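You operate a simulated robot arm through the tools that you are given. There is no shell and no other tool.

You are at the controls of a simulated robot arm. One attempt, no reset.

## Task
Open the red valve and set both loose rivets in the white plate.
Fine: they stand in holes 2 and 4; use the red squeezer, leave the red dial as it is, park the squeezer again; the valve stays open; the pins stay.

The check looks at the end state, three seconds after you hand in, the way a careful person would. Anything else that was tipped, shoved, dropped, spilled or broken makes it a failure.

## Robot
A 7-joint arm with a two-finger parallel gripper, fixed in place. Base frame: the origin is on the floor under the middle of its stand, x ahead of it, y to its left, z up. Lengths are in m, angles in degrees, forces in N, time in s.
It reaches about 1.479 m from its shoulder. Its first joint turns from -166.0 to 166.0 degrees. Payload 4.4 kg.
The tool frame sits at the grasp point between the pads (the TCP): z along the fingers, y along the line on which they close. The tips reach 0.023 m beyond it. Largest opening 0.094 m; finger width 0.038, thickness 0.01; the body of the gripper, 0.054 by 0.096 m, starts 0.039 m behind the TCP.
Orientation is that of the tool frame in the base frame, as a unit quaternion [x, y, z, w]. With the fingers straight down and closing along the base's y, the tool's x points along the base's -x, its y along +y and its z along -z.

## Interface
- The arm moves only by the tool servo_tool. Its argument "motion" is a list of rows, each a list of 7 numbers: the shift along the tool's x, y, z in m, then the turn, a rotation vector about the tool's x, y, z in degrees, then the opening, from 0 (shut) to 1 (fully open). In form: [[dx, dy, dz, ax, ay, az, hand], ...]. A call has 1 to 20 rows; each row shifts and turns the commanded pose from where the row before left it, along the tool's axes as they then stand. Rows are played at 5 a second. More than 0.05 m and 8.6 degrees between two rows, or a gripper value outside its range, and nothing of the call is played. Where a pose cannot be reached the arm comes as near as it can. A force on the tool above 90 N (or 10 N above the force at the start of the call, whichever is more), or a blocked arm, ends the call early, and 0.2 s more pass. The fingers move at their own pace (about 0.072 m/s each) and stop on an object; they squeeze with about 33 N. The grip force told is the motor's: it shows also when the fingers shut on nothing. Time passes only in rows, and 0.2 s behind the last, so rows that do not move let the fingers close. The reply holds the time, the measured pose of the TCP, the force on the tool along the base axes, the opening and the grip force, in the units named above and with some noise, with the torque about the TCP (base axes, N m) and any sound that the robot's microphone picked up.
- Cameras (640 x 400 px; columns grow to the right, rows downward): "scene" is fixed at [0.4019, 0.5008, 1.7198]; the picture's right is [-0.72, -0.69, 0.00], its down [-0.69, 0.72, -0.09] and it looks along [0.06, -0.07, -1.00] (base axes); focal length 248 px, centre (320, 200). "wrist" rides on the gripper at [0.086, 0.016, -0.074] in the tool frame; the picture's right is [-0.18, 0.98, 0.00], its down [-0.58, -0.11, -0.81] and it looks along [-0.79, -0.15, 0.59] (tool axes); focal length 243 px, centre (320, 200). There is no depth. A picture from a camera that has moved, and an enlarged one, comes with that camera's place and axes in the base frame and with its lens.
- snapshot(camera): a new picture of that camera. The clock stands still meanwhile.
- enlarge(camera, box): a new picture of the part [left, top, right, bottom] of that camera's present view, enlarged. The clock stands still meanwhile.
- hand_in(): hands the job in; it is judged then, once.

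Places have to be worked out from the pictures, the camera data and where the tool is seen. Open the gripper and draw the arm clear of the work before you hand the job in, unless the task says otherwise.

The tools are called after "Emit:" as a command line: name --pt "numbers of a row" for each row, then --argument value for the rest, lists and objects as JSON in quotes. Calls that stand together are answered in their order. servo_tool: Moves the arm, as the interface text tells. Its arguments: {"type":"object","properties":{"motion":{"type":"array","items":{"type":"array","items":{"type":"number"}}}},"required":["motion"]} The other tools are called the same way: snapshot (camera) takes a picture; enlarge (camera, box) takes an enlarged picture of a part of a camera's view; hand_in () hands the job in.

At the start:

```text
time: 0.0
tool_pos: [0.3342, 0.4147, 1.4681]
tcp_rot: [0.0, 1.0, 0.0, 0.0]
ft_force: [1.3, -0.8, 0.1]
ft_torque: [0.01, 0.01, -0.02]
gripper_width: 0.0938
gripper_force: 0.0
```

scene: 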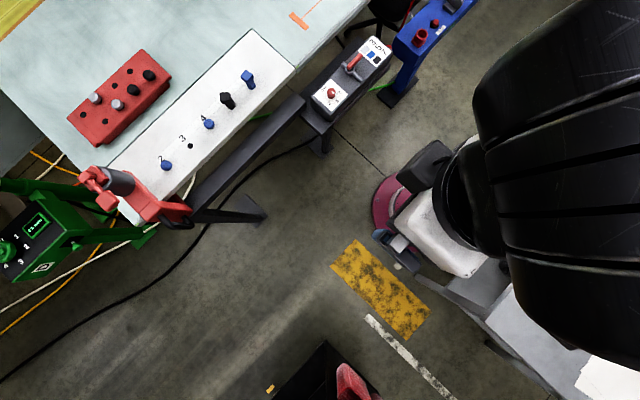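
wrist: 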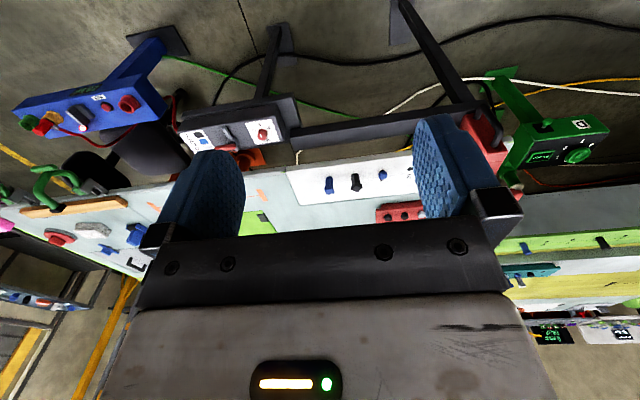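

I begin by looking closely at the scene: the white plate with the pins, the red squeezer at its lower left end, the grey box with a red lever and the blue and green panels.

Emit:
enlarge --camera "scene" --box '[60, 130, 220, 230]'

Emit:
enlarge --camera "scene" --box '[290, 0, 480, 140]'

Emit:
enlarge --camera "scene" --box '[60, 30, 300, 180]'

Emit:
enlarge --camera "scene" --box '[0, 150, 160, 300]'

Emit:
enlarge --camera "wrist" --box '[0, 0, 320, 200]'

Emit:
enlarge --camera "wrist" --box '[320, 80, 640, 280]'

```text
4.00 times, centred on (140, 180) of scene
camera zoom: at [0.4019, 0.5008, 1.7198], right [-0.72, -0.69, 0.0], down [-0.69, 0.72, -0.09], along [0.06, -0.07, -1.0], focal length 994 px, centre (1040, 280)
```

zoom: 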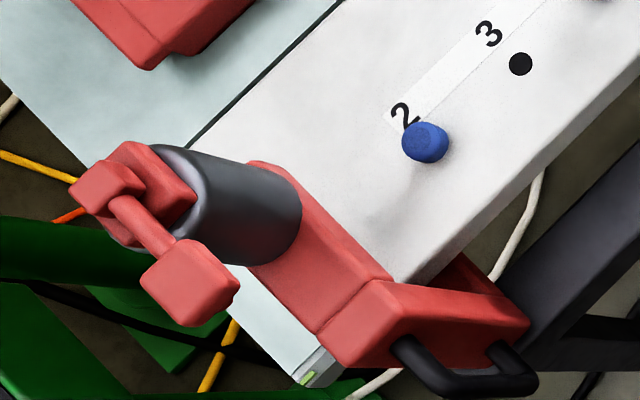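

```text
2.86 times, centred on (385, 70) of scene
camera zoom: at [0.4019, 0.5008, 1.7198], right [-0.72, -0.69, 0.0], down [-0.69, 0.72, -0.09], along [0.06, -0.07, -1.0], focal length 710 px, centre (134, 571)
```

zoom: 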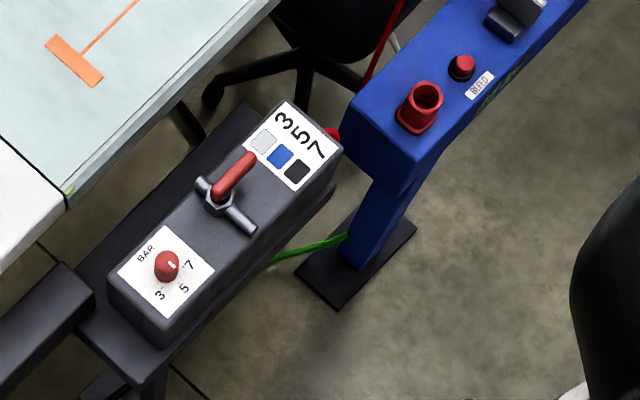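

```text
2.67 times, centred on (180, 105) of scene
camera zoom: at [0.4019, 0.5008, 1.7198], right [-0.72, -0.69, 0.0], down [-0.69, 0.72, -0.09], along [0.06, -0.07, -1.0], focal length 663 px, centre (693, 453)
```

zoom: 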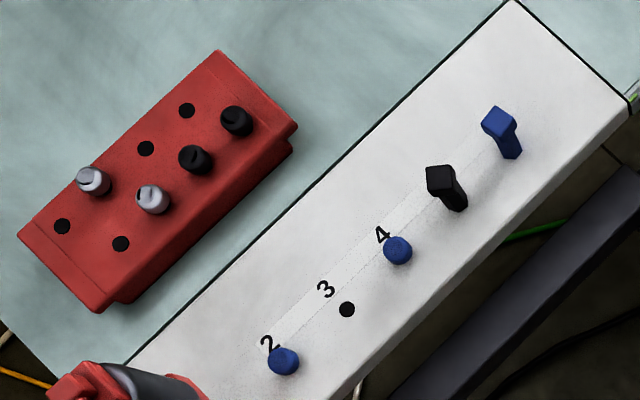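

```text
2.67 times, centred on (80, 225) of scene
camera zoom: at [0.4019, 0.5008, 1.7198], right [-0.72, -0.69, 0.0], down [-0.69, 0.72, -0.09], along [0.06, -0.07, -1.0], focal length 663 px, centre (960, 133)
```

zoom: 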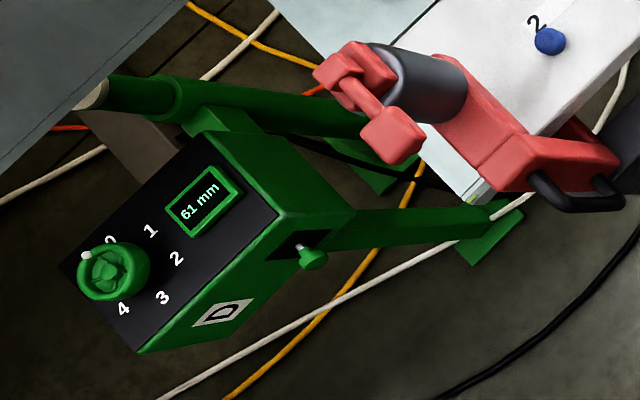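

```text
2.00 times, centred on (160, 100) of wrist
camera zoom: at [0.2485, 0.4306, 1.5434], right [0.18, 0.98, 0.0], down [0.58, -0.11, 0.81], along [0.79, -0.15, -0.59], focal length 485 px, centre (640, 400)
```

zoom: 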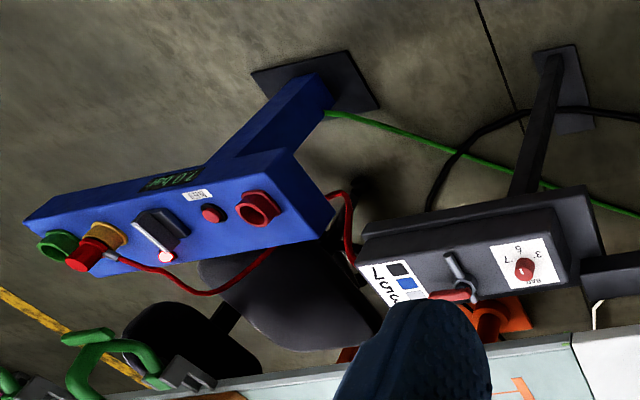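

```text
2.00 times, centred on (480, 180) of wrist
camera zoom: at [0.2485, 0.4306, 1.5434], right [0.18, 0.98, 0.0], down [0.58, -0.11, 0.81], along [0.79, -0.15, -0.59], focal length 485 px, centre (0, 240)
```

zoom: 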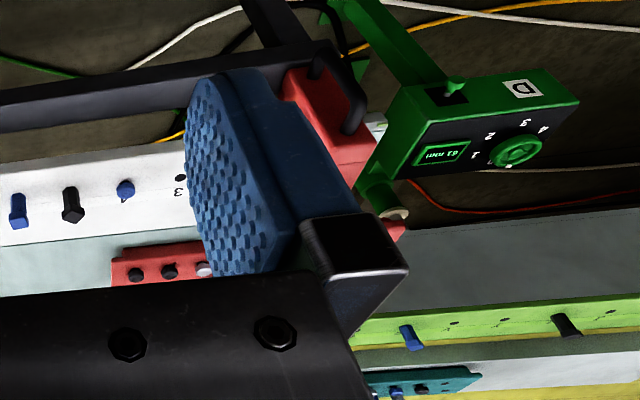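

The rivets in holes 2 and 4 triangulate to about (0.81, 0.676, 1.05) and (0.81, 0.513, 1.05), so the plate's top is near z 1.04. The squeezer sits around y 0.85, and I move sideways at the present safe height to look at it.

Emit:
servo_tool --pt "0 0.045 0 0 0 0 1" --pt "0 0.045 0 0 0 0 1" --pt "0 0.045 0 0 0 0 1" --pt "0 0.045 0 0 0 0 1" --pt "0 0.045 0 0 0 0 1" --pt "0 0.045 0 0 0 0 1" --pt "0 0.045 0 0 0 0 1" --pt "0 0.045 0 0 0 0 1" --pt "0 0.045 0 0 0 0 1" --pt "0 0.03 0 0 0 0 1" --pt "0 0 0 0 0 0 1"

Emit:
snapshot --camera "wrist"

Emit:
snapshot --camera "scene"

```text
time: 2.4
tool_pos: [0.3348, 0.8497, 1.4682]
tcp_rot: [0.0, 1.0, 0.0, 0.001]
ft_force: [0.9, 0.2, -0.9]
ft_torque: [0.03, -0.03, 0.0]
gripper_width: 0.0941
gripper_force: 0.1
```

```text
taken
camera wrist: at [0.2486, 0.8658, 1.5432], right [0.18, 0.98, 0.0], down [0.58, -0.11, 0.81], along [0.79, -0.15, -0.59], focal length 243 px, centre (320, 200)
```

wrist: 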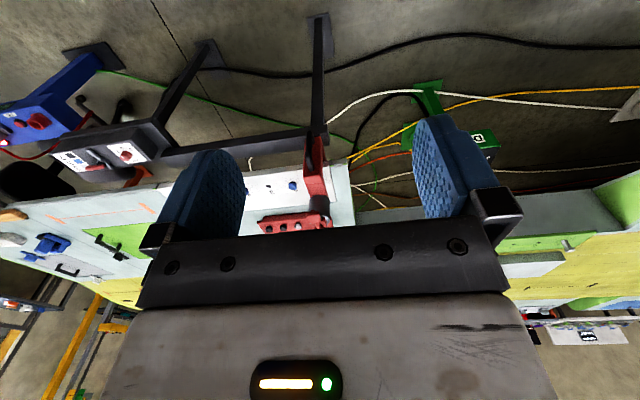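

```text
taken
```

scene: 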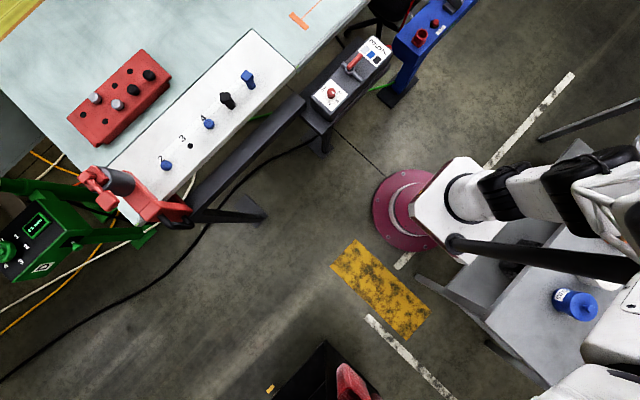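

The squeezer now shows between the fingers at about (315,175); I enlarge it.

Emit:
enlarge --camera "wrist" --box '[240, 130, 400, 240]'

Emit:
enlarge --camera "wrist" --box '[0, 60, 240, 210]'

```text
3.64 times, centred on (320, 185) of wrist
camera zoom: at [0.2486, 0.8658, 1.5432], right [0.18, 0.98, 0.0], down [0.58, -0.11, 0.81], along [0.79, -0.15, -0.59], focal length 882 px, centre (320, 254)
```

zoom: 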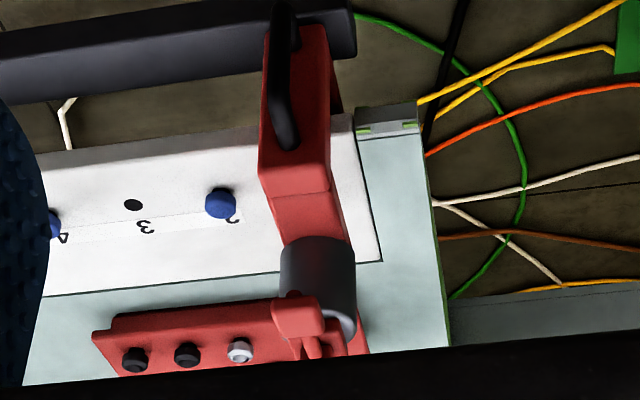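

```text
2.67 times, centred on (120, 135) of wrist
camera zoom: at [0.2486, 0.8658, 1.5432], right [0.18, 0.98, 0.0], down [0.58, -0.11, 0.81], along [0.79, -0.15, -0.59], focal length 647 px, centre (853, 373)
```

zoom: 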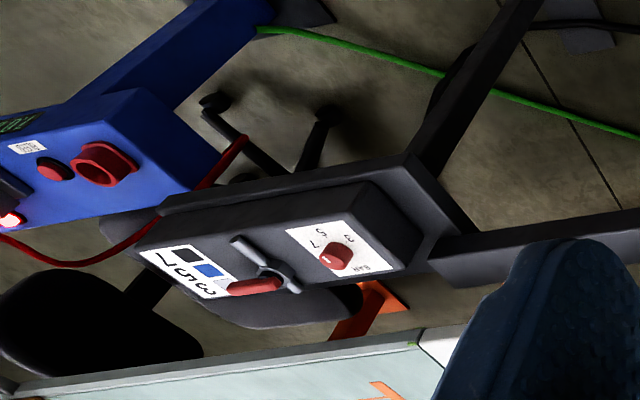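

The squeezer has a vertical black D‑handle on its front face (about x 0.655, y 0.755, z 1.02–1.12), an upright cylinder on the rivet line (x≈0.81) and a lever knob near (0.734, 0.757, 1.23). I go round to its left side with the camera turned toward it to see how it is held.

Emit:
servo_tool --pt "-0.04 0.0167 0.0133 0 0 0 1" --pt "-0.04 0.0167 0.0133 0 0 0 1" --pt "-0.04 0.0167 0.0133 0 0 0 1" --pt "-0.04 0.0167 0.0133 0 0 0 1" --pt "-0.04 0.0167 0.0133 0 0 0 1" --pt "-0.04 0.0167 0.0133 0 0 0 1" --pt "-0.04 0.0167 0.0133 0 0 0 1" --pt "-0.04 0.0167 0.0133 0 0 0 1" --pt "-0.04 0.0167 0.0133 0 0 0 1" --pt "0 0 0 0 0 8.2 1" --pt "0 0 0 0 0 8.2 1" --pt "0 0 0 0 0 8.2 1" --pt "0 0 0 0 0 8.2 1" --pt "0 0 0 0 0 8.2 1" --pt "0 0 0 0 0 8.2 1" --pt "0 0 0 0 0 8.2 1" --pt "0 0 0 0 0 8.2 1" --pt "0 0 0 0 0 8.2 1" --pt "0 0 0 0 0 8.2 1" --pt "0 0 0 0 0 8.0 1"

Emit:
snapshot --camera "wrist"

Emit:
snapshot --camera "scene"

```text
time: 6.6
tool_pos: [0.6656, 0.9692, 1.3371]
tcp_rot: [0.708, 0.706, 0.0, 0.0]
ft_force: [-0.3, -0.2, -0.1]
ft_torque: [0.01, -0.02, 0.01]
gripper_width: 0.0938
gripper_force: 0.1
out of reach, approached as far as the arm can: row 8, 9
```

```text
taken
camera wrist: at [0.6832, 1.0547, 1.4112], right [0.98, -0.19, 0.0], down [-0.11, -0.58, 0.81], along [-0.15, -0.79, -0.59], focal length 243 px, centre (320, 200)
```

wrist: 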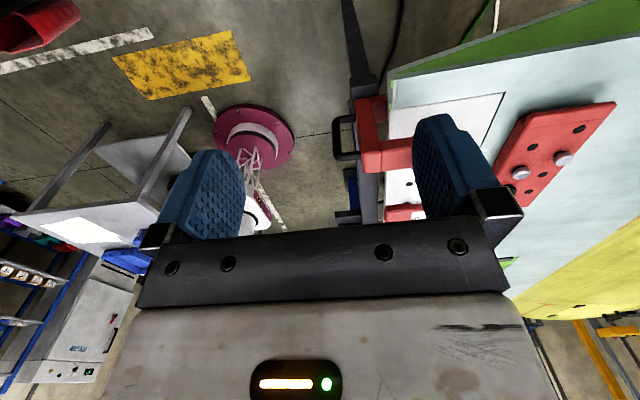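

```text
taken
```

scene: 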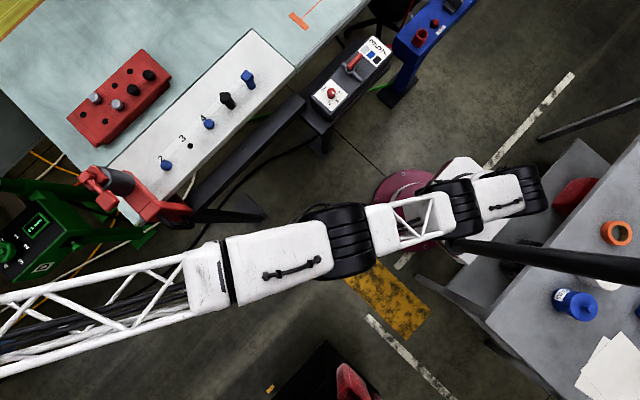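

The tool stopped a little short of the requested point (reach limit) but the squeezer's side shows; I enlarge it.

Emit:
enlarge --camera "wrist" --box '[310, 60, 510, 240]'

```text
2.22 times, centred on (410, 150) of wrist
camera zoom: at [0.6832, 1.0547, 1.4112], right [0.98, -0.19, 0.0], down [-0.11, -0.58, 0.81], along [-0.15, -0.79, -0.59], focal length 539 px, centre (120, 311)
```

zoom: 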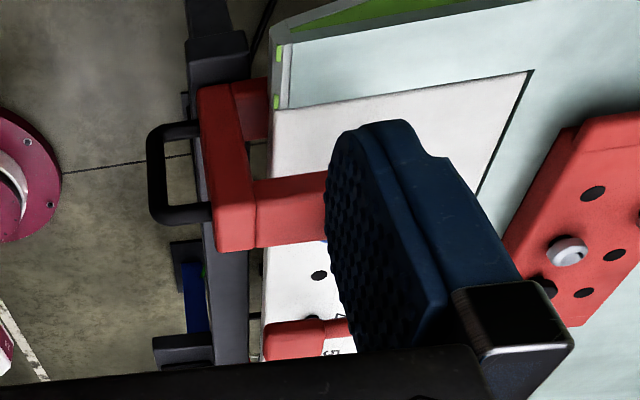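

The right finger hides the cylinder; I yaw back some 25° so the squeezer falls between the fingers.

Emit:
servo_tool --pt "0 0 0.03 0 0 -8.3 1" --pt "0 0 0.03 0 0 -8.3 1" --pt "0 0 0 0 0 -8.3 1" --pt "0 0 0 0 0 0 1"

Emit:
enlarge --camera "wrist" --box '[220, 40, 440, 240]'

Emit:
snapshot --camera "wrist"

```text
time: 7.6
tool_pos: [0.6663, 0.9686, 1.276]
tcp_rot: [0.537, 0.843, 0.0, 0.0]
ft_force: [-0.5, 0.2, -0.2]
ft_torque: [0.01, 0.01, -0.01]
gripper_width: 0.0941
gripper_force: 0.1
```

```text
2.00 times, centred on (330, 140) of wrist
camera zoom: at [0.6452, 1.0534, 1.3511], right [0.97, 0.25, 0.0], down [0.15, -0.57, 0.81], along [0.2, -0.78, -0.59], focal length 485 px, centre (300, 320)
```

zoom: 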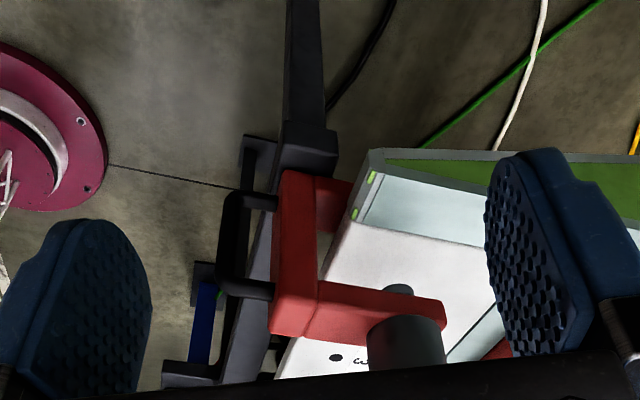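

```text
taken
camera wrist: at [0.6452, 1.0534, 1.3511], right [0.97, 0.25, 0.0], down [0.15, -0.57, 0.81], along [0.2, -0.78, -0.59], focal length 243 px, centre (320, 200)
```

wrist: 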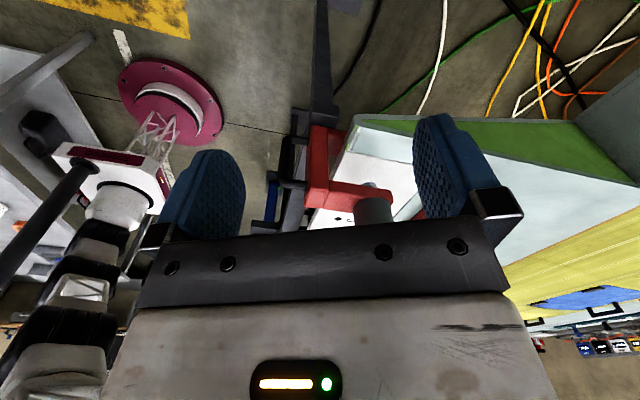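

The C‑frame straddles the plate, with the spine next to the dark beam. I go to the front, lower, to see from the arm side whether it rides on that beam.

Emit:
servo_tool --pt "-0.0243 -0.038 -0.004 0 0 0 1" --pt "-0.0243 -0.038 -0.004 0 0 0 1" --pt "-0.0243 -0.038 -0.004 0 0 0 1" --pt "-0.0243 -0.038 -0.004 0 0 0 1" --pt "-0.0243 -0.038 -0.004 0 0 0 1" --pt "-0.0243 -0.038 -0.004 0 0 0 1" --pt "-0.0243 -0.038 -0.004 0 0 0 1" --pt "-0.0243 -0.038 -0.004 0 0 0 1" --pt "-0.0243 -0.038 -0.004 0 0 0 1" --pt "-0.0243 -0.038 -0.004 0 0 0 1" --pt "-0.0243 -0.038 -0.004 0 0 0 1" --pt "0 0 0 0 0 -8.5 1" --pt "0 0 0 0 0 -8.5 1" --pt "0 0 0 0 0 -8.5 1" --pt "0 0 0 0 0 -8.5 1" --pt "0 0 0 0 0 -8.5 1" --pt "0 0 0 0 0 -8.5 1" --pt "0 0 0 0 0 -8.5 1" --pt "0 0 0 0 0 -8.5 1" --pt "0 0 0 0 0 -8.5 1"

Emit:
servo_tool --pt "0 0 0 0 0 -8.5 1" --pt "0 0 0 0 0 -8.5 1" --pt "0 0 0 0 0 -8.5 1" --pt "0 0 0 0 0 -8.5 1" --pt "0 0 0 0 0 0 1"

Emit:
snapshot --camera "wrist"

```text
time: 11.8
tool_pos: [0.399, 0.5497, 1.32]
tcp_rot: [-0.101, 0.995, 0.0, 0.0]
ft_force: [-0.1, 0.3, -0.5]
ft_torque: [-0.04, 0.02, 0.02]
gripper_width: 0.0938
gripper_force: 0.1
```

```text
time: 13.0
tool_pos: [0.4001, 0.5504, 1.3197]
tcp_rot: [-0.386, 0.923, 0.0, 0.0]
ft_force: [0.6, 0.6, -0.6]
ft_torque: [-0.03, 0.01, -0.01]
gripper_width: 0.0939
gripper_force: 0.1
```

```text
taken
camera wrist: at [0.3285, 0.4998, 1.395], right [-0.57, 0.82, 0.0], down [0.49, 0.34, 0.81], along [0.66, 0.46, -0.59], focal length 243 px, centre (320, 200)
```

wrist: 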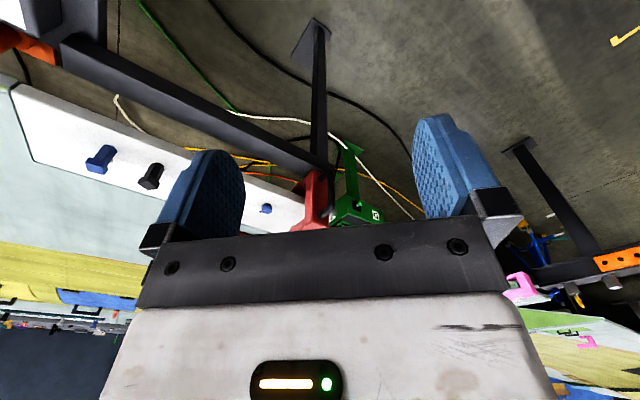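

Emit:
enlarge --camera "wrist" --box '[230, 110, 410, 235]'

```text
3.20 times, centred on (320, 172) of wrist
camera zoom: at [0.3285, 0.4998, 1.395], right [-0.57, 0.82, 0.0], down [0.49, 0.34, 0.81], along [0.66, 0.46, -0.59], focal length 776 px, centre (320, 288)
```

zoom: 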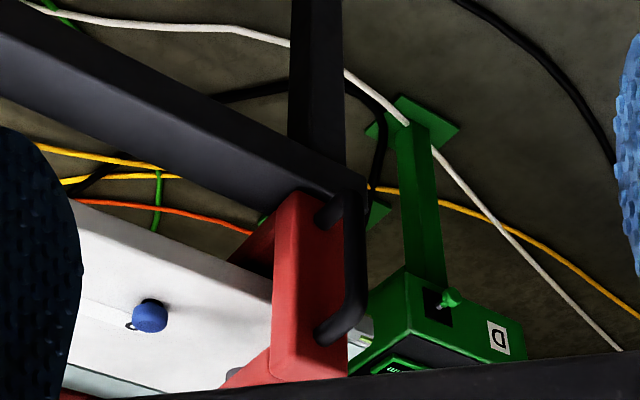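

The spine stands on the rail's end with the lower arm under the plate, so it probably slides along the rail. Next the valve: it triangulates to about (0.649, 0.11, 1.02), its lever pointing to -y while the pipe stub runs along x, so I move over there for a closer look.

Emit:
servo_tool --pt "0 0 0 0 0 8.5 1" --pt "0 0 0 0 0 8.5 1" --pt "0 0 0 0 0 8.5 1" --pt "0 0 0 0 0 8.5 1" --pt "0 0 0 0 0 8.5 1" --pt "0 0 0 0 0 2.9 1" --pt "0 -0.045 0.006 0 0 0 1" --pt "0 -0.045 0.006 0 0 0 1" --pt "0 -0.045 0.006 0 0 0 1" --pt "0 -0.045 0.006 0 0 0 1" --pt "0 -0.045 0.006 0 0 0 1" --pt "0 -0.045 0.006 0 0 0 1" --pt "0 -0.045 0.006 0 0 0 1" --pt "0 -0.045 0.006 0 0 0 1" --pt "0 -0.03 0.006 0 0 0 1" --pt "0 0 0 0 0 0 1"

Emit:
snapshot --camera "wrist"

```text
time: 16.4
tool_pos: [0.3994, 0.1615, 1.2658]
tcp_rot: [0.001, 1.0, 0.001, 0.001]
ft_force: [0.5, -0.2, 0.3]
ft_torque: [0.05, 0.02, -0.01]
gripper_width: 0.094
gripper_force: 0.0
```

```text
taken
camera wrist: at [0.3142, 0.1761, 1.3411], right [0.18, 0.98, 0.0], down [0.58, -0.11, 0.81], along [0.79, -0.15, -0.59], focal length 243 px, centre (320, 200)
```

wrist: 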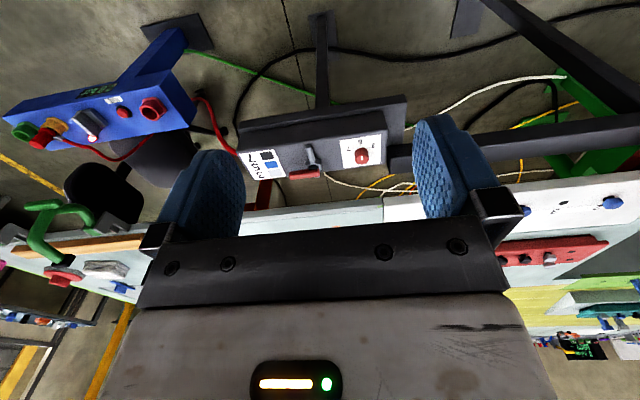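

Emit:
enlarge --camera "wrist" --box '[230, 90, 420, 210]'

Emit:
enlarge --camera "wrist" --box '[0, 60, 200, 180]'

Emit:
enlarge --camera "scene" --box '[290, 20, 410, 130]'

```text
3.33 times, centred on (325, 150) of wrist
camera zoom: at [0.3142, 0.1761, 1.3411], right [0.18, 0.98, 0.0], down [0.58, -0.11, 0.81], along [0.79, -0.15, -0.59], focal length 809 px, centre (303, 367)
```

zoom: 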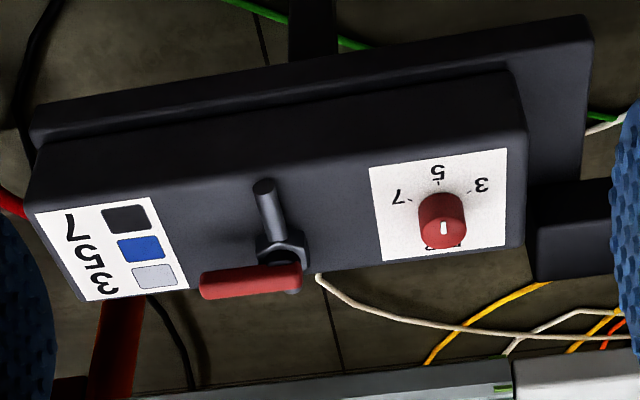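

```text
3.20 times, centred on (100, 120) of wrist
camera zoom: at [0.3142, 0.1761, 1.3411], right [0.18, 0.98, 0.0], down [0.58, -0.11, 0.81], along [0.79, -0.15, -0.59], focal length 776 px, centre (1024, 456)
```

zoom: 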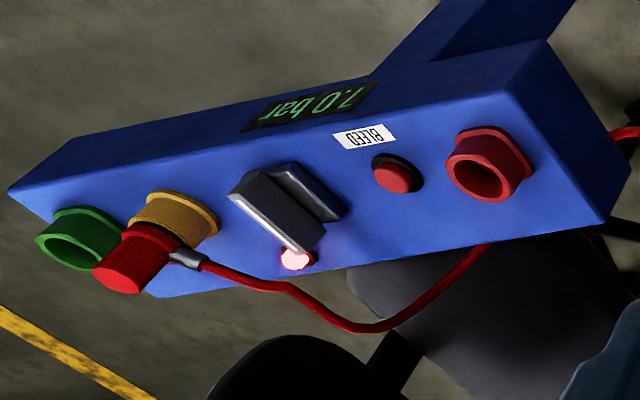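

```text
3.64 times, centred on (350, 75) of scene
camera zoom: at [0.4019, 0.5008, 1.7198], right [-0.72, -0.69, 0.0], down [-0.69, 0.72, -0.09], along [0.06, -0.07, -1.0], focal length 904 px, centre (211, 654)
```

zoom: 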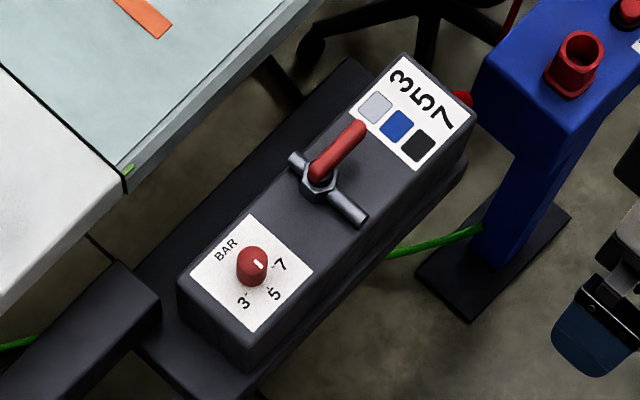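

The dial's mark points at 5 (the blue rivets' number) and I will leave it alone. The valve lever lies across its pipe (closed), at z≈1.018 with the box top at z≈0.992; I zoom in more for stops or marks.

Emit:
enlarge --camera "wrist" --box '[280, 130, 340, 190]'

Emit:
enlarge --camera "scene" --box '[330, 45, 380, 85]'

Emit:
enlarge --camera "scene" --box '[310, 75, 360, 115]'

Emit:
enlarge --camera "scene" --box '[380, 0, 500, 80]'

```text
6.67 times, centred on (310, 160) of wrist
camera zoom: at [0.3142, 0.1761, 1.3411], right [0.18, 0.98, 0.0], down [0.58, -0.11, 0.81], along [0.79, -0.15, -0.59], focal length 1618 px, centre (387, 467)
```

zoom: 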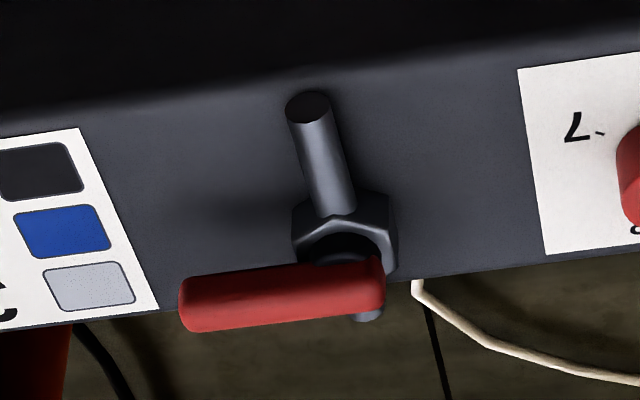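

```text
10.00 times, centred on (355, 65) of scene
camera zoom: at [0.4019, 0.5008, 1.7198], right [-0.72, -0.69, 0.0], down [-0.69, 0.72, -0.09], along [0.06, -0.07, -1.0], focal length 2485 px, centre (-30, 1550)
```

zoom: 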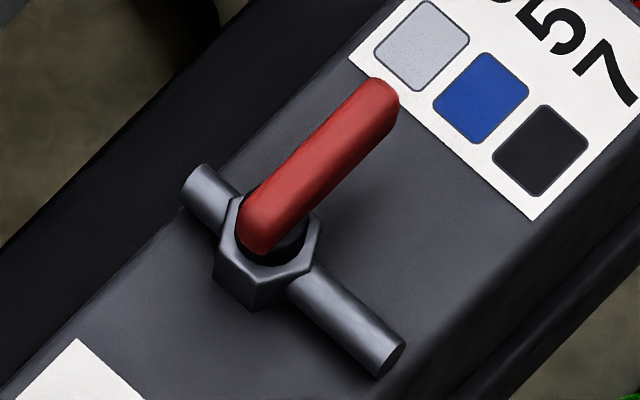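

```text
10.00 times, centred on (335, 95) of scene
camera zoom: at [0.4019, 0.5008, 1.7198], right [-0.72, -0.69, 0.0], down [-0.69, 0.72, -0.09], along [0.06, -0.07, -1.0], focal length 2485 px, centre (170, 1250)
```

zoom: 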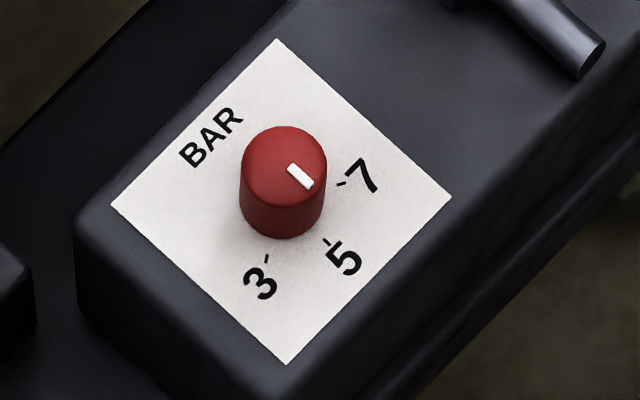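

```text
5.00 times, centred on (440, 40) of scene
camera zoom: at [0.4019, 0.5008, 1.7198], right [-0.72, -0.69, 0.0], down [-0.69, 0.72, -0.09], along [0.06, -0.07, -1.0], focal length 1242 px, centre (-280, 1000)
```

zoom: 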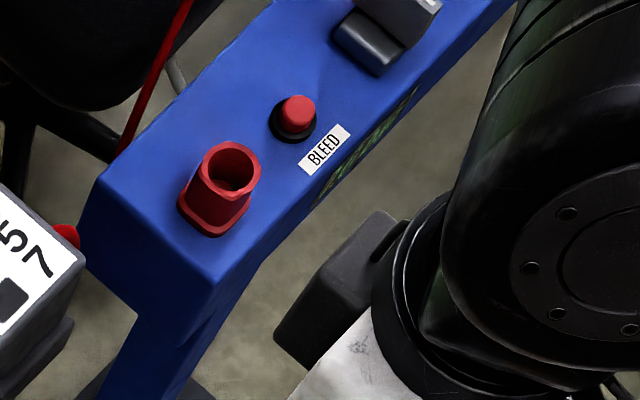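

The dial clearly points to 5. Before touching the valve I yaw toward the blue panel to understand whether the red hose and the panel matter.

Emit:
servo_tool --pt "0 0 0 0 0 8.5 1" --pt "0 0 0 0 0 8.5 1" --pt "0 0 0 0 0 8.5 1" --pt "0 0 0 0 0 8.5 1" --pt "0 0 0 0 0 8.5 1" --pt "0 0 0 0 0 8.5 1" --pt "0 0 0 0 0 0 1"

Emit:
snapshot --camera "wrist"

Emit:
enlarge --camera "wrist" --box '[200, 80, 440, 230]'

```text
time: 18.0
tool_pos: [0.3987, 0.1612, 1.2667]
tcp_rot: [0.432, 0.902, -0.001, 0.001]
ft_force: [-0.1, -0.5, 0.1]
ft_torque: [0.02, -0.02, 0.01]
gripper_width: 0.094
gripper_force: 0.1
```

```text
taken
camera wrist: at [0.3587, 0.2375, 1.3414], right [0.88, 0.47, 0.0], down [0.28, -0.52, 0.81], along [0.38, -0.71, -0.59], focal length 243 px, centre (320, 200)
```

wrist: 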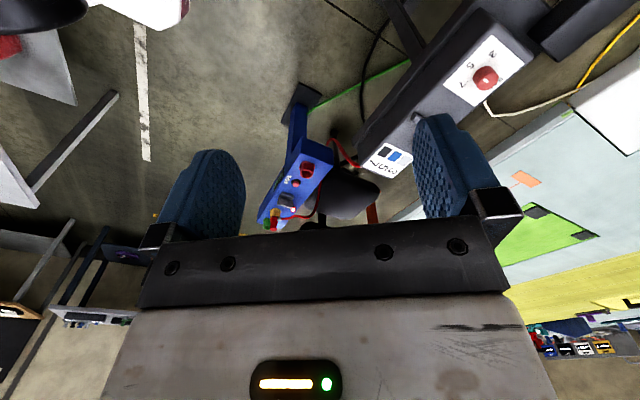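

```text
2.67 times, centred on (320, 155) of wrist
camera zoom: at [0.3587, 0.2375, 1.3414], right [0.88, 0.47, 0.0], down [0.28, -0.52, 0.81], along [0.38, -0.71, -0.59], focal length 647 px, centre (320, 320)
```

zoom: 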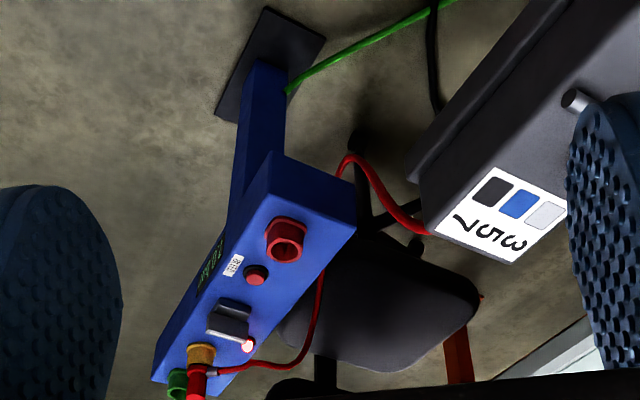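

The blue panel has its own socket and bleed button; the task does not mention it, so I leave it for now. I now yaw to 90° (fingers closing along x) and go above the lever at about (0.655, 0.067), staying at z 1.12 for a check.

Emit:
servo_tool --pt "0 0 0 0 0 7.8 1" --pt "0 0 0 0 0 7.8 1" --pt "0 0 0 0 0 7.8 1" --pt "0 0 0 0 0 7.8 1" --pt "0 0 0 0 0 7.7 1" --pt "-0.0117 0.032 0.018 0 0 0 1" --pt "-0.0117 0.032 0.018 0 0 0 1" --pt "-0.0117 0.032 0.018 0 0 0 1" --pt "-0.0117 0.032 0.018 0 0 0 1" --pt "-0.0117 0.032 0.018 0 0 0 1" --pt "-0.0117 0.032 0.018 0 0 0 1" --pt "-0.0117 0.032 0.018 0 0 0 1" --pt "-0.0117 0.032 0.018 0 0 0 1" --pt "0 0 0 0 0 0 1"

Emit:
snapshot --camera "wrist"

Emit:
snapshot --camera "scene"

```text
time: 21.0
tool_pos: [0.6563, 0.066, 1.1226]
tcp_rot: [0.706, 0.708, 0.0, 0.001]
ft_force: [-0.5, 0.1, -0.7]
ft_torque: [-0.01, 0.01, 0.02]
gripper_width: 0.0939
gripper_force: 0.1
```

```text
taken
camera wrist: at [0.6735, 0.1529, 1.1969], right [0.98, -0.18, 0.0], down [-0.11, -0.58, 0.81], along [-0.15, -0.79, -0.59], focal length 243 px, centre (320, 200)
```

wrist: 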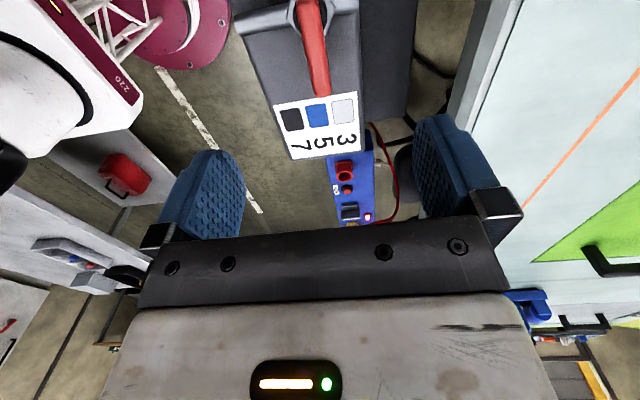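

```text
taken
```

scene: 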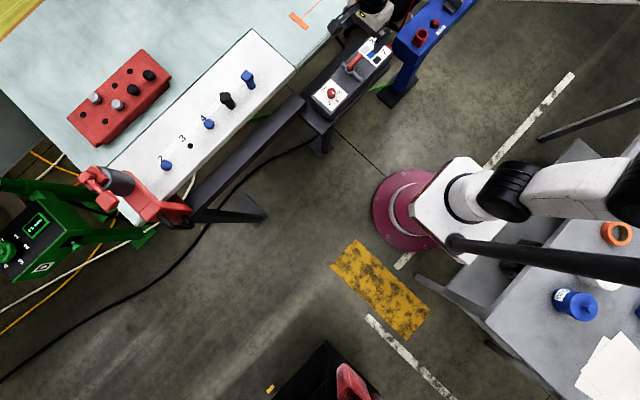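

The lever runs along y at x≈0.657, tip at y≈0.052, right beneath the grasp point. I narrow the opening to half and descend to TCP z≈1.03 so the fingers straddle the lever.

Emit:
servo_tool --pt "0 0 0 0 0 0 0.5" --pt "0 0 0.02 0 0 0 0.5" --pt "0 0 0.02 0 0 0 0.5" --pt "0 0 0.02 0 0 0 0.5" --pt "0 0 0.015 0 0 0 0.5" --pt "0 0 0.01 0 0 0 0.5" --pt "0 0 0.007 0 0 0 0.5" --pt "0 0 0 0 0 0 0.5"

Emit:
snapshot --camera "wrist"

Emit:
enlarge --camera "scene" --box '[290, 0, 450, 120]'

```text
time: 22.8
tool_pos: [0.6558, 0.0657, 1.0313]
tcp_rot: [0.707, 0.708, 0.001, 0.0]
ft_force: [-0.1, -0.5, 0.1]
ft_torque: [0.0, 0.02, -0.01]
gripper_width: 0.047
gripper_force: 0.0
```

```text
taken
camera wrist: at [0.6725, 0.153, 1.1052], right [0.98, -0.18, 0.0], down [-0.11, -0.58, 0.81], along [-0.15, -0.79, -0.59], focal length 243 px, centre (320, 200)
```

wrist: 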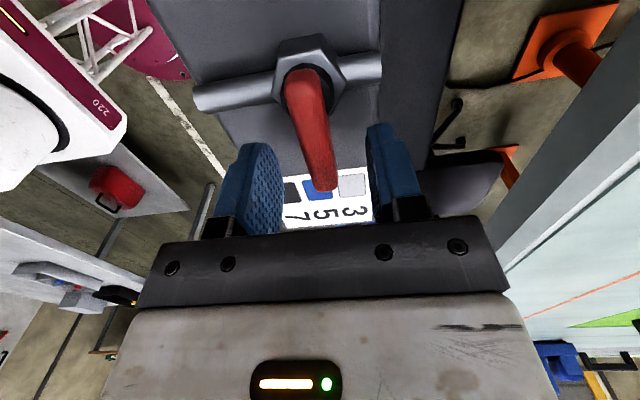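

```text
3.33 times, centred on (370, 60) of scene
camera zoom: at [0.4019, 0.5008, 1.7198], right [-0.72, -0.69, 0.0], down [-0.69, 0.72, -0.09], along [0.06, -0.07, -1.0], focal length 828 px, centre (153, 667)
```

zoom: 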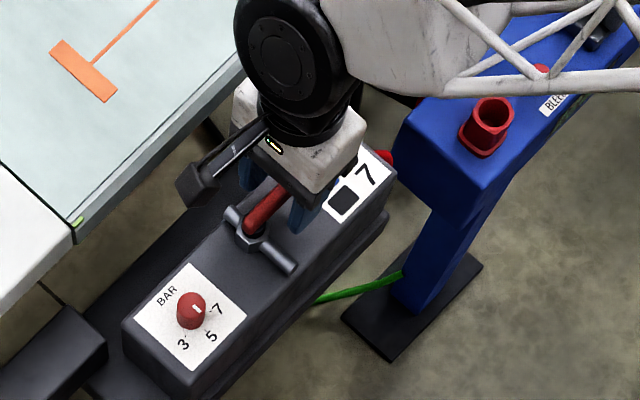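

The lever lies between the fingers, well centred. I go 6 mm lower, narrow the gap a little and try the first degrees of a counter‑clockwise turn (lever toward +x) about the hub at (0.655, 0.11), watching the force.

Emit:
servo_tool --pt "0 0 0.006 0 0 0 0.28" --pt "0 0 0 0 0 0 0.28" --pt "0.0004 0.0063 0 0 0 -8.2 0.28" --pt "0.0004 0.0063 0 0 0 -8.2 0.28" --pt "0.0004 0.0063 0 0 0 -8.2 0.28"

Emit:
snapshot --camera "wrist"

```text
time: 24.0
tool_pos: [0.6711, 0.0711, 1.0233]
tcp_rot: [0.538, 0.843, -0.002, -0.001]
ft_force: [-46.0, -36.7, -4.9]
ft_torque: [-0.18, -0.14, -0.04]
gripper_width: 0.0563
gripper_force: 33.3
```

```text
taken
camera wrist: at [0.6515, 0.1549, 1.0977], right [0.97, 0.24, 0.0], down [0.15, -0.57, 0.81], along [0.2, -0.78, -0.59], focal length 243 px, centre (320, 200)
```

wrist: 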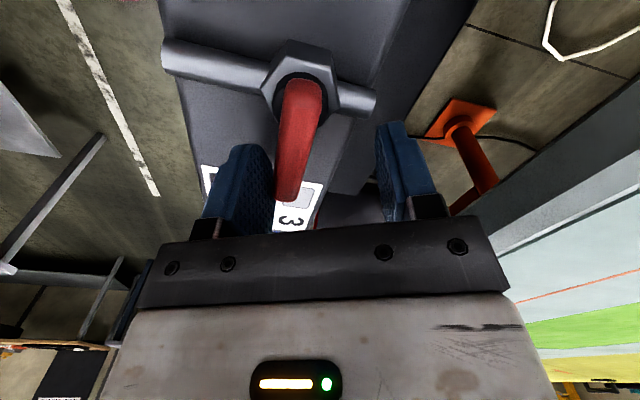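

The fingers were pushed open and the tool felt some 59 N while the lever hardly moved, so that way is the stop. I return to the start pose and try the clockwise way (lever toward -x).

Emit:
servo_tool --pt "0.0004 -0.0063 0 0 0 8.2 0.35" --pt "0.0004 -0.0063 0 0 0 8.2 0.35" --pt "0.0004 -0.0063 0 0 0 8.2 0.35" --pt "0 0 0 0 0 0 0.35"

Emit:
servo_tool --pt "0.0004 -0.0063 0 0 0 8.2 0.35" --pt "0.0004 -0.0063 0 0 0 8.2 0.35" --pt "0.0004 -0.0063 0 0 0 8.2 0.35" --pt "0 0 0 0 0 0 0.35"

Emit:
snapshot --camera "wrist"

```text
time: 25.0
tool_pos: [0.6558, 0.0672, 1.0244]
tcp_rot: [0.707, 0.707, 0.001, 0.0]
ft_force: [-0.6, 0.1, -0.5]
ft_torque: [-0.02, -0.01, -0.03]
gripper_width: 0.0328
gripper_force: 0.0
```

```text
time: 26.0
tool_pos: [0.6368, 0.0707, 1.0248]
tcp_rot: [0.842, 0.54, 0.0, 0.0]
ft_force: [-0.6, 0.0, -1.0]
ft_torque: [-0.03, 0.0, -0.03]
gripper_width: 0.033
gripper_force: 1.0
```

```text
taken
camera wrist: at [0.6887, 0.1423, 1.0995], right [0.82, -0.58, 0.0], down [-0.34, -0.48, 0.81], along [-0.46, -0.66, -0.59], focal length 243 px, centre (320, 200)
```

wrist: 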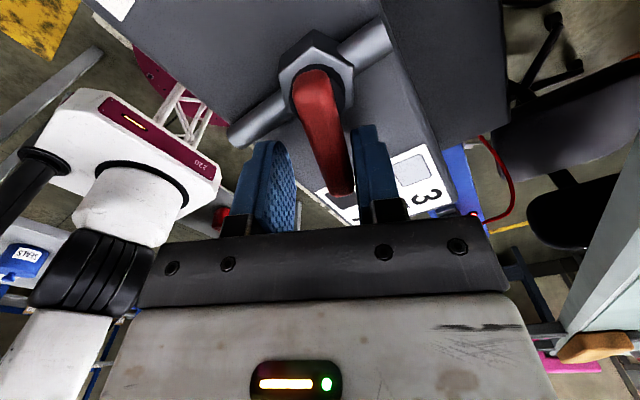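

This way the lever follows freely (about 16° so far, no force). I carry on along the arc toward -x.

Emit:
servo_tool --pt "0.0004 -0.0063 0 0 0 8.2 0.3" --pt "0.0004 -0.0063 0 0 0 8.2 0.3" --pt "0.0004 -0.0063 0 0 0 8.2 0.3" --pt "0.0004 -0.0063 0 0 0 8.2 0.3" --pt "0 0 0 0 0 0 0.3"

Emit:
snapshot --camera "wrist"

Emit:
snapshot --camera "scene"

```text
time: 27.2
tool_pos: [0.618, 0.0876, 1.0245]
tcp_rot: [0.96, 0.281, 0.0, 0.0]
ft_force: [0.5, 0.0, -1.0]
ft_torque: [0.02, 0.02, -0.03]
gripper_width: 0.0284
gripper_force: 0.2
```

```text
taken
camera wrist: at [0.7005, 0.1196, 1.0991], right [0.37, -0.93, 0.0], down [-0.55, -0.22, 0.81], along [-0.75, -0.3, -0.59], focal length 243 px, centre (320, 200)
```

wrist: 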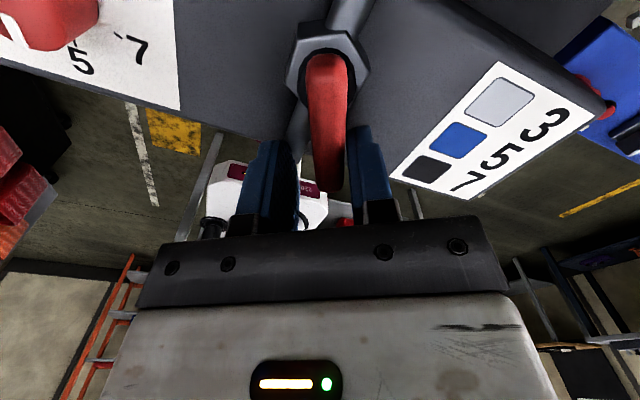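

```text
taken
```

scene: 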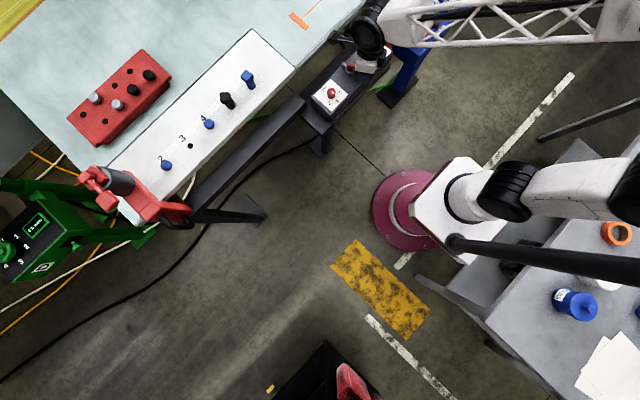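

About 59° done, no force. Four more steps bring the lever in line with the pipe, plus a slight overtravel to find the stop.

Emit:
servo_tool --pt "0.0004 -0.0063 0 0 0 8.2 0.3" --pt "0.0004 -0.0063 0 0 0 8.2 0.3" --pt "0.0004 -0.0063 0 0 0 8.2 0.3" --pt "0.0004 -0.0063 0 0 0 8.2 0.3" --pt "0 0 0 0 0 0 0.3"

Emit:
snapshot --camera "wrist"

```text
time: 28.3
tool_pos: [0.6115, 0.0773, 1.0466]
tcp_rot: [0.994, 0.109, 0.022, -0.018]
ft_force: [-11.9, 1.9, 43.8]
ft_torque: [0.73, 0.44, 0.42]
gripper_width: 0.0311
gripper_force: 3.2
out of reach, approached as far as the arm can: row 3, 4
stopped in row 5: the force on the tool passed its limit at 314 N (the readings are from after the stop); the commanded pose is now the measured one
```

```text
taken
camera wrist: at [0.6967, 0.0762, 1.1263], right [0.03, -1.0, -0.04], down [-0.63, -0.05, 0.78], along [-0.78, 0.0, -0.63], focal length 243 px, centre (320, 200)
```

wrist: 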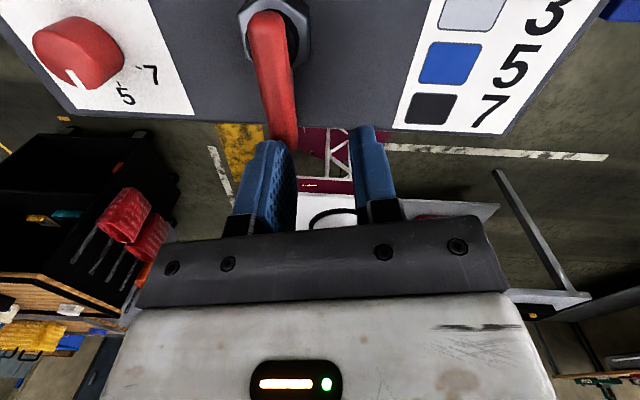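

The arm ran into a joint/reach limit and something was pressed hard; I look at everything before moving on.

Emit:
snapshot --camera "scene"

Emit:
enlarge --camera "scene" --box '[290, 0, 450, 130]'

Emit:
enlarge --camera "wrist" --box '[200, 0, 440, 230]'

```text
taken
```

scene: 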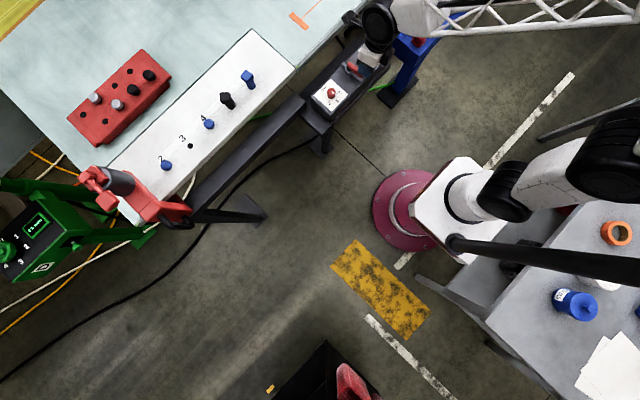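

```text
3.08 times, centred on (370, 65) of scene
camera zoom: at [0.4019, 0.5008, 1.7198], right [-0.72, -0.69, 0.0], down [-0.69, 0.72, -0.09], along [0.06, -0.07, -1.0], focal length 764 px, centre (166, 615)
```

zoom: 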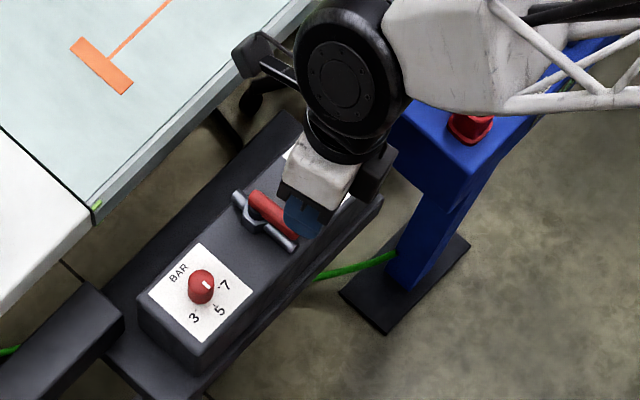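

```text
1.74 times, centred on (320, 115) of wrist
camera zoom: at [0.6967, 0.0762, 1.1263], right [0.03, -1.0, -0.04], down [-0.63, -0.05, 0.78], along [-0.78, 0.0, -0.63], focal length 422 px, centre (320, 348)
```

zoom: 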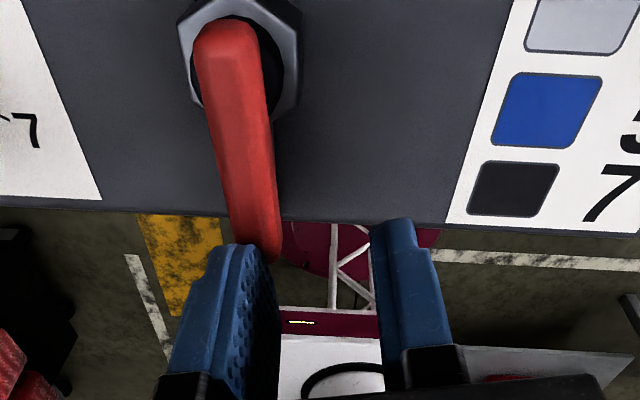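

The box looks unharmed; the lever is at about 73° of its turn, with one finger standing on its tip. I lift straight off first.

Emit:
servo_tool --pt "0 0 -0.015 0 0 0 0.5" --pt "0 0 -0.02 0 0 0 0.5" --pt "0 0 -0.03 0 0 0 0.5" --pt "0 0 -0.03 0 0 -5 0.5" --pt "0 0 0 0 0 -5 0.5"

Emit:
snapshot --camera "wrist"

Emit:
enlarge --camera "scene" --box '[290, 0, 450, 130]'

```text
time: 29.5
tool_pos: [0.6063, 0.0733, 1.1398]
tcp_rot: [0.98, 0.195, 0.022, -0.016]
ft_force: [-0.5, -0.6, -0.7]
ft_torque: [0.0, -0.01, -0.01]
gripper_width: 0.0472
gripper_force: 0.2
```

```text
taken
camera wrist: at [0.6909, 0.0875, 1.2185], right [0.21, -0.98, -0.03], down [-0.61, -0.15, 0.78], along [-0.77, -0.14, -0.63], focal length 243 px, centre (320, 200)
```

wrist: 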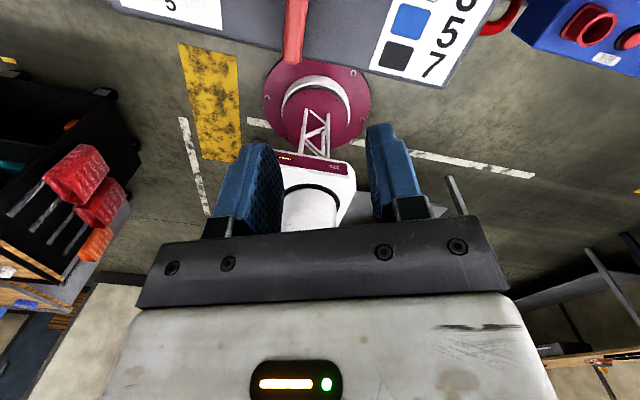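

```text
3.08 times, centred on (370, 65) of scene
camera zoom: at [0.4019, 0.5008, 1.7198], right [-0.72, -0.69, 0.0], down [-0.69, 0.72, -0.09], along [0.06, -0.07, -1.0], focal length 764 px, centre (166, 615)
```

zoom: 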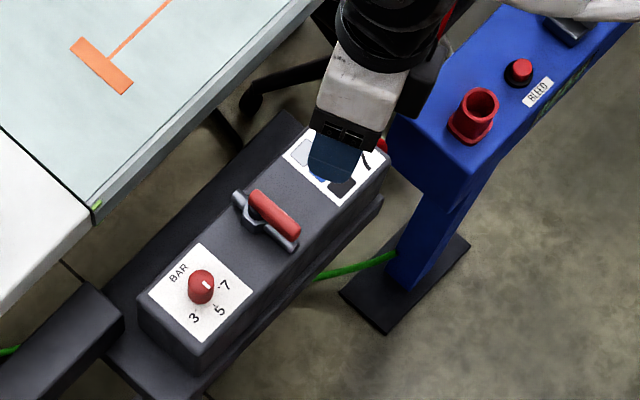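

The lever is nearly in line with the pipe but not at its stop. I yaw back to 90° (removing the small tilt too) up here, and will then nudge the lever the last bit with closed fingers from its -y side.

Emit:
servo_tool --pt "0 0 0 0.057 -0.363 -7.5 0.5" --pt "0 0 0 0.057 -0.363 -7.5 0.3" --pt "0 0 0 0.057 -0.363 -7.5 0" --pt "0 0 0 0.057 -0.363 -7.5 0" --pt "0 0 0 0.057 -0.363 -7.5 0" --pt "0 0 0 0.057 -0.363 -7.5 0" --pt "0 0 0 0.057 -0.363 -7.5 0" --pt "0 0 0 0.057 -0.363 -7.5 0" --pt "0 0 0 0.057 -0.363 -7.5 0" --pt "0 0 0 0 0 0 0"

Emit:
snapshot --camera "wrist"

Emit:
enlarge --camera "scene" --box '[330, 35, 390, 85]'

```text
time: 31.7
tool_pos: [0.605, 0.0726, 1.1386]
tcp_rot: [0.706, 0.708, 0.001, 0.001]
ft_force: [0.1, 0.3, 0.3]
ft_torque: [-0.03, 0.0, 0.02]
gripper_width: 0.0002
gripper_force: 33.1
```

```text
taken
camera wrist: at [0.6236, 0.1589, 1.2145], right [0.98, -0.18, 0.0], down [-0.11, -0.58, 0.81], along [-0.15, -0.79, -0.59], focal length 243 px, centre (320, 200)
```

wrist: 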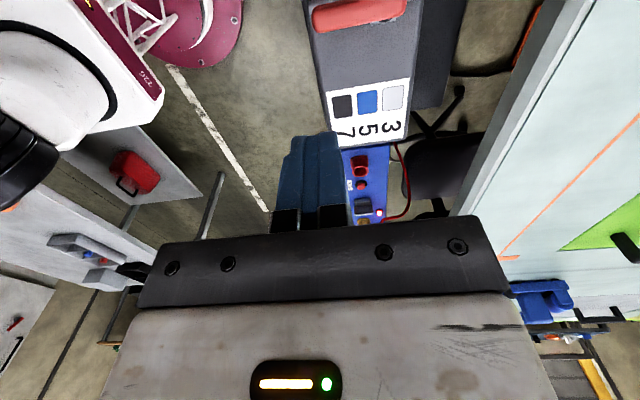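

```text
8.00 times, centred on (360, 60) of scene
camera zoom: at [0.4019, 0.5008, 1.7198], right [-0.72, -0.69, 0.0], down [-0.69, 0.72, -0.09], along [0.06, -0.07, -1.0], focal length 1988 px, centre (0, 1320)
```

zoom: 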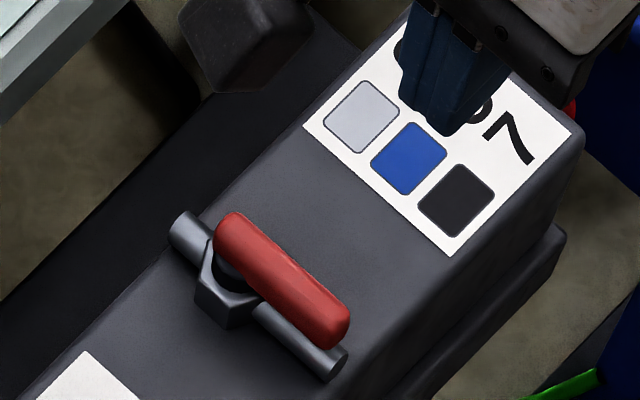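

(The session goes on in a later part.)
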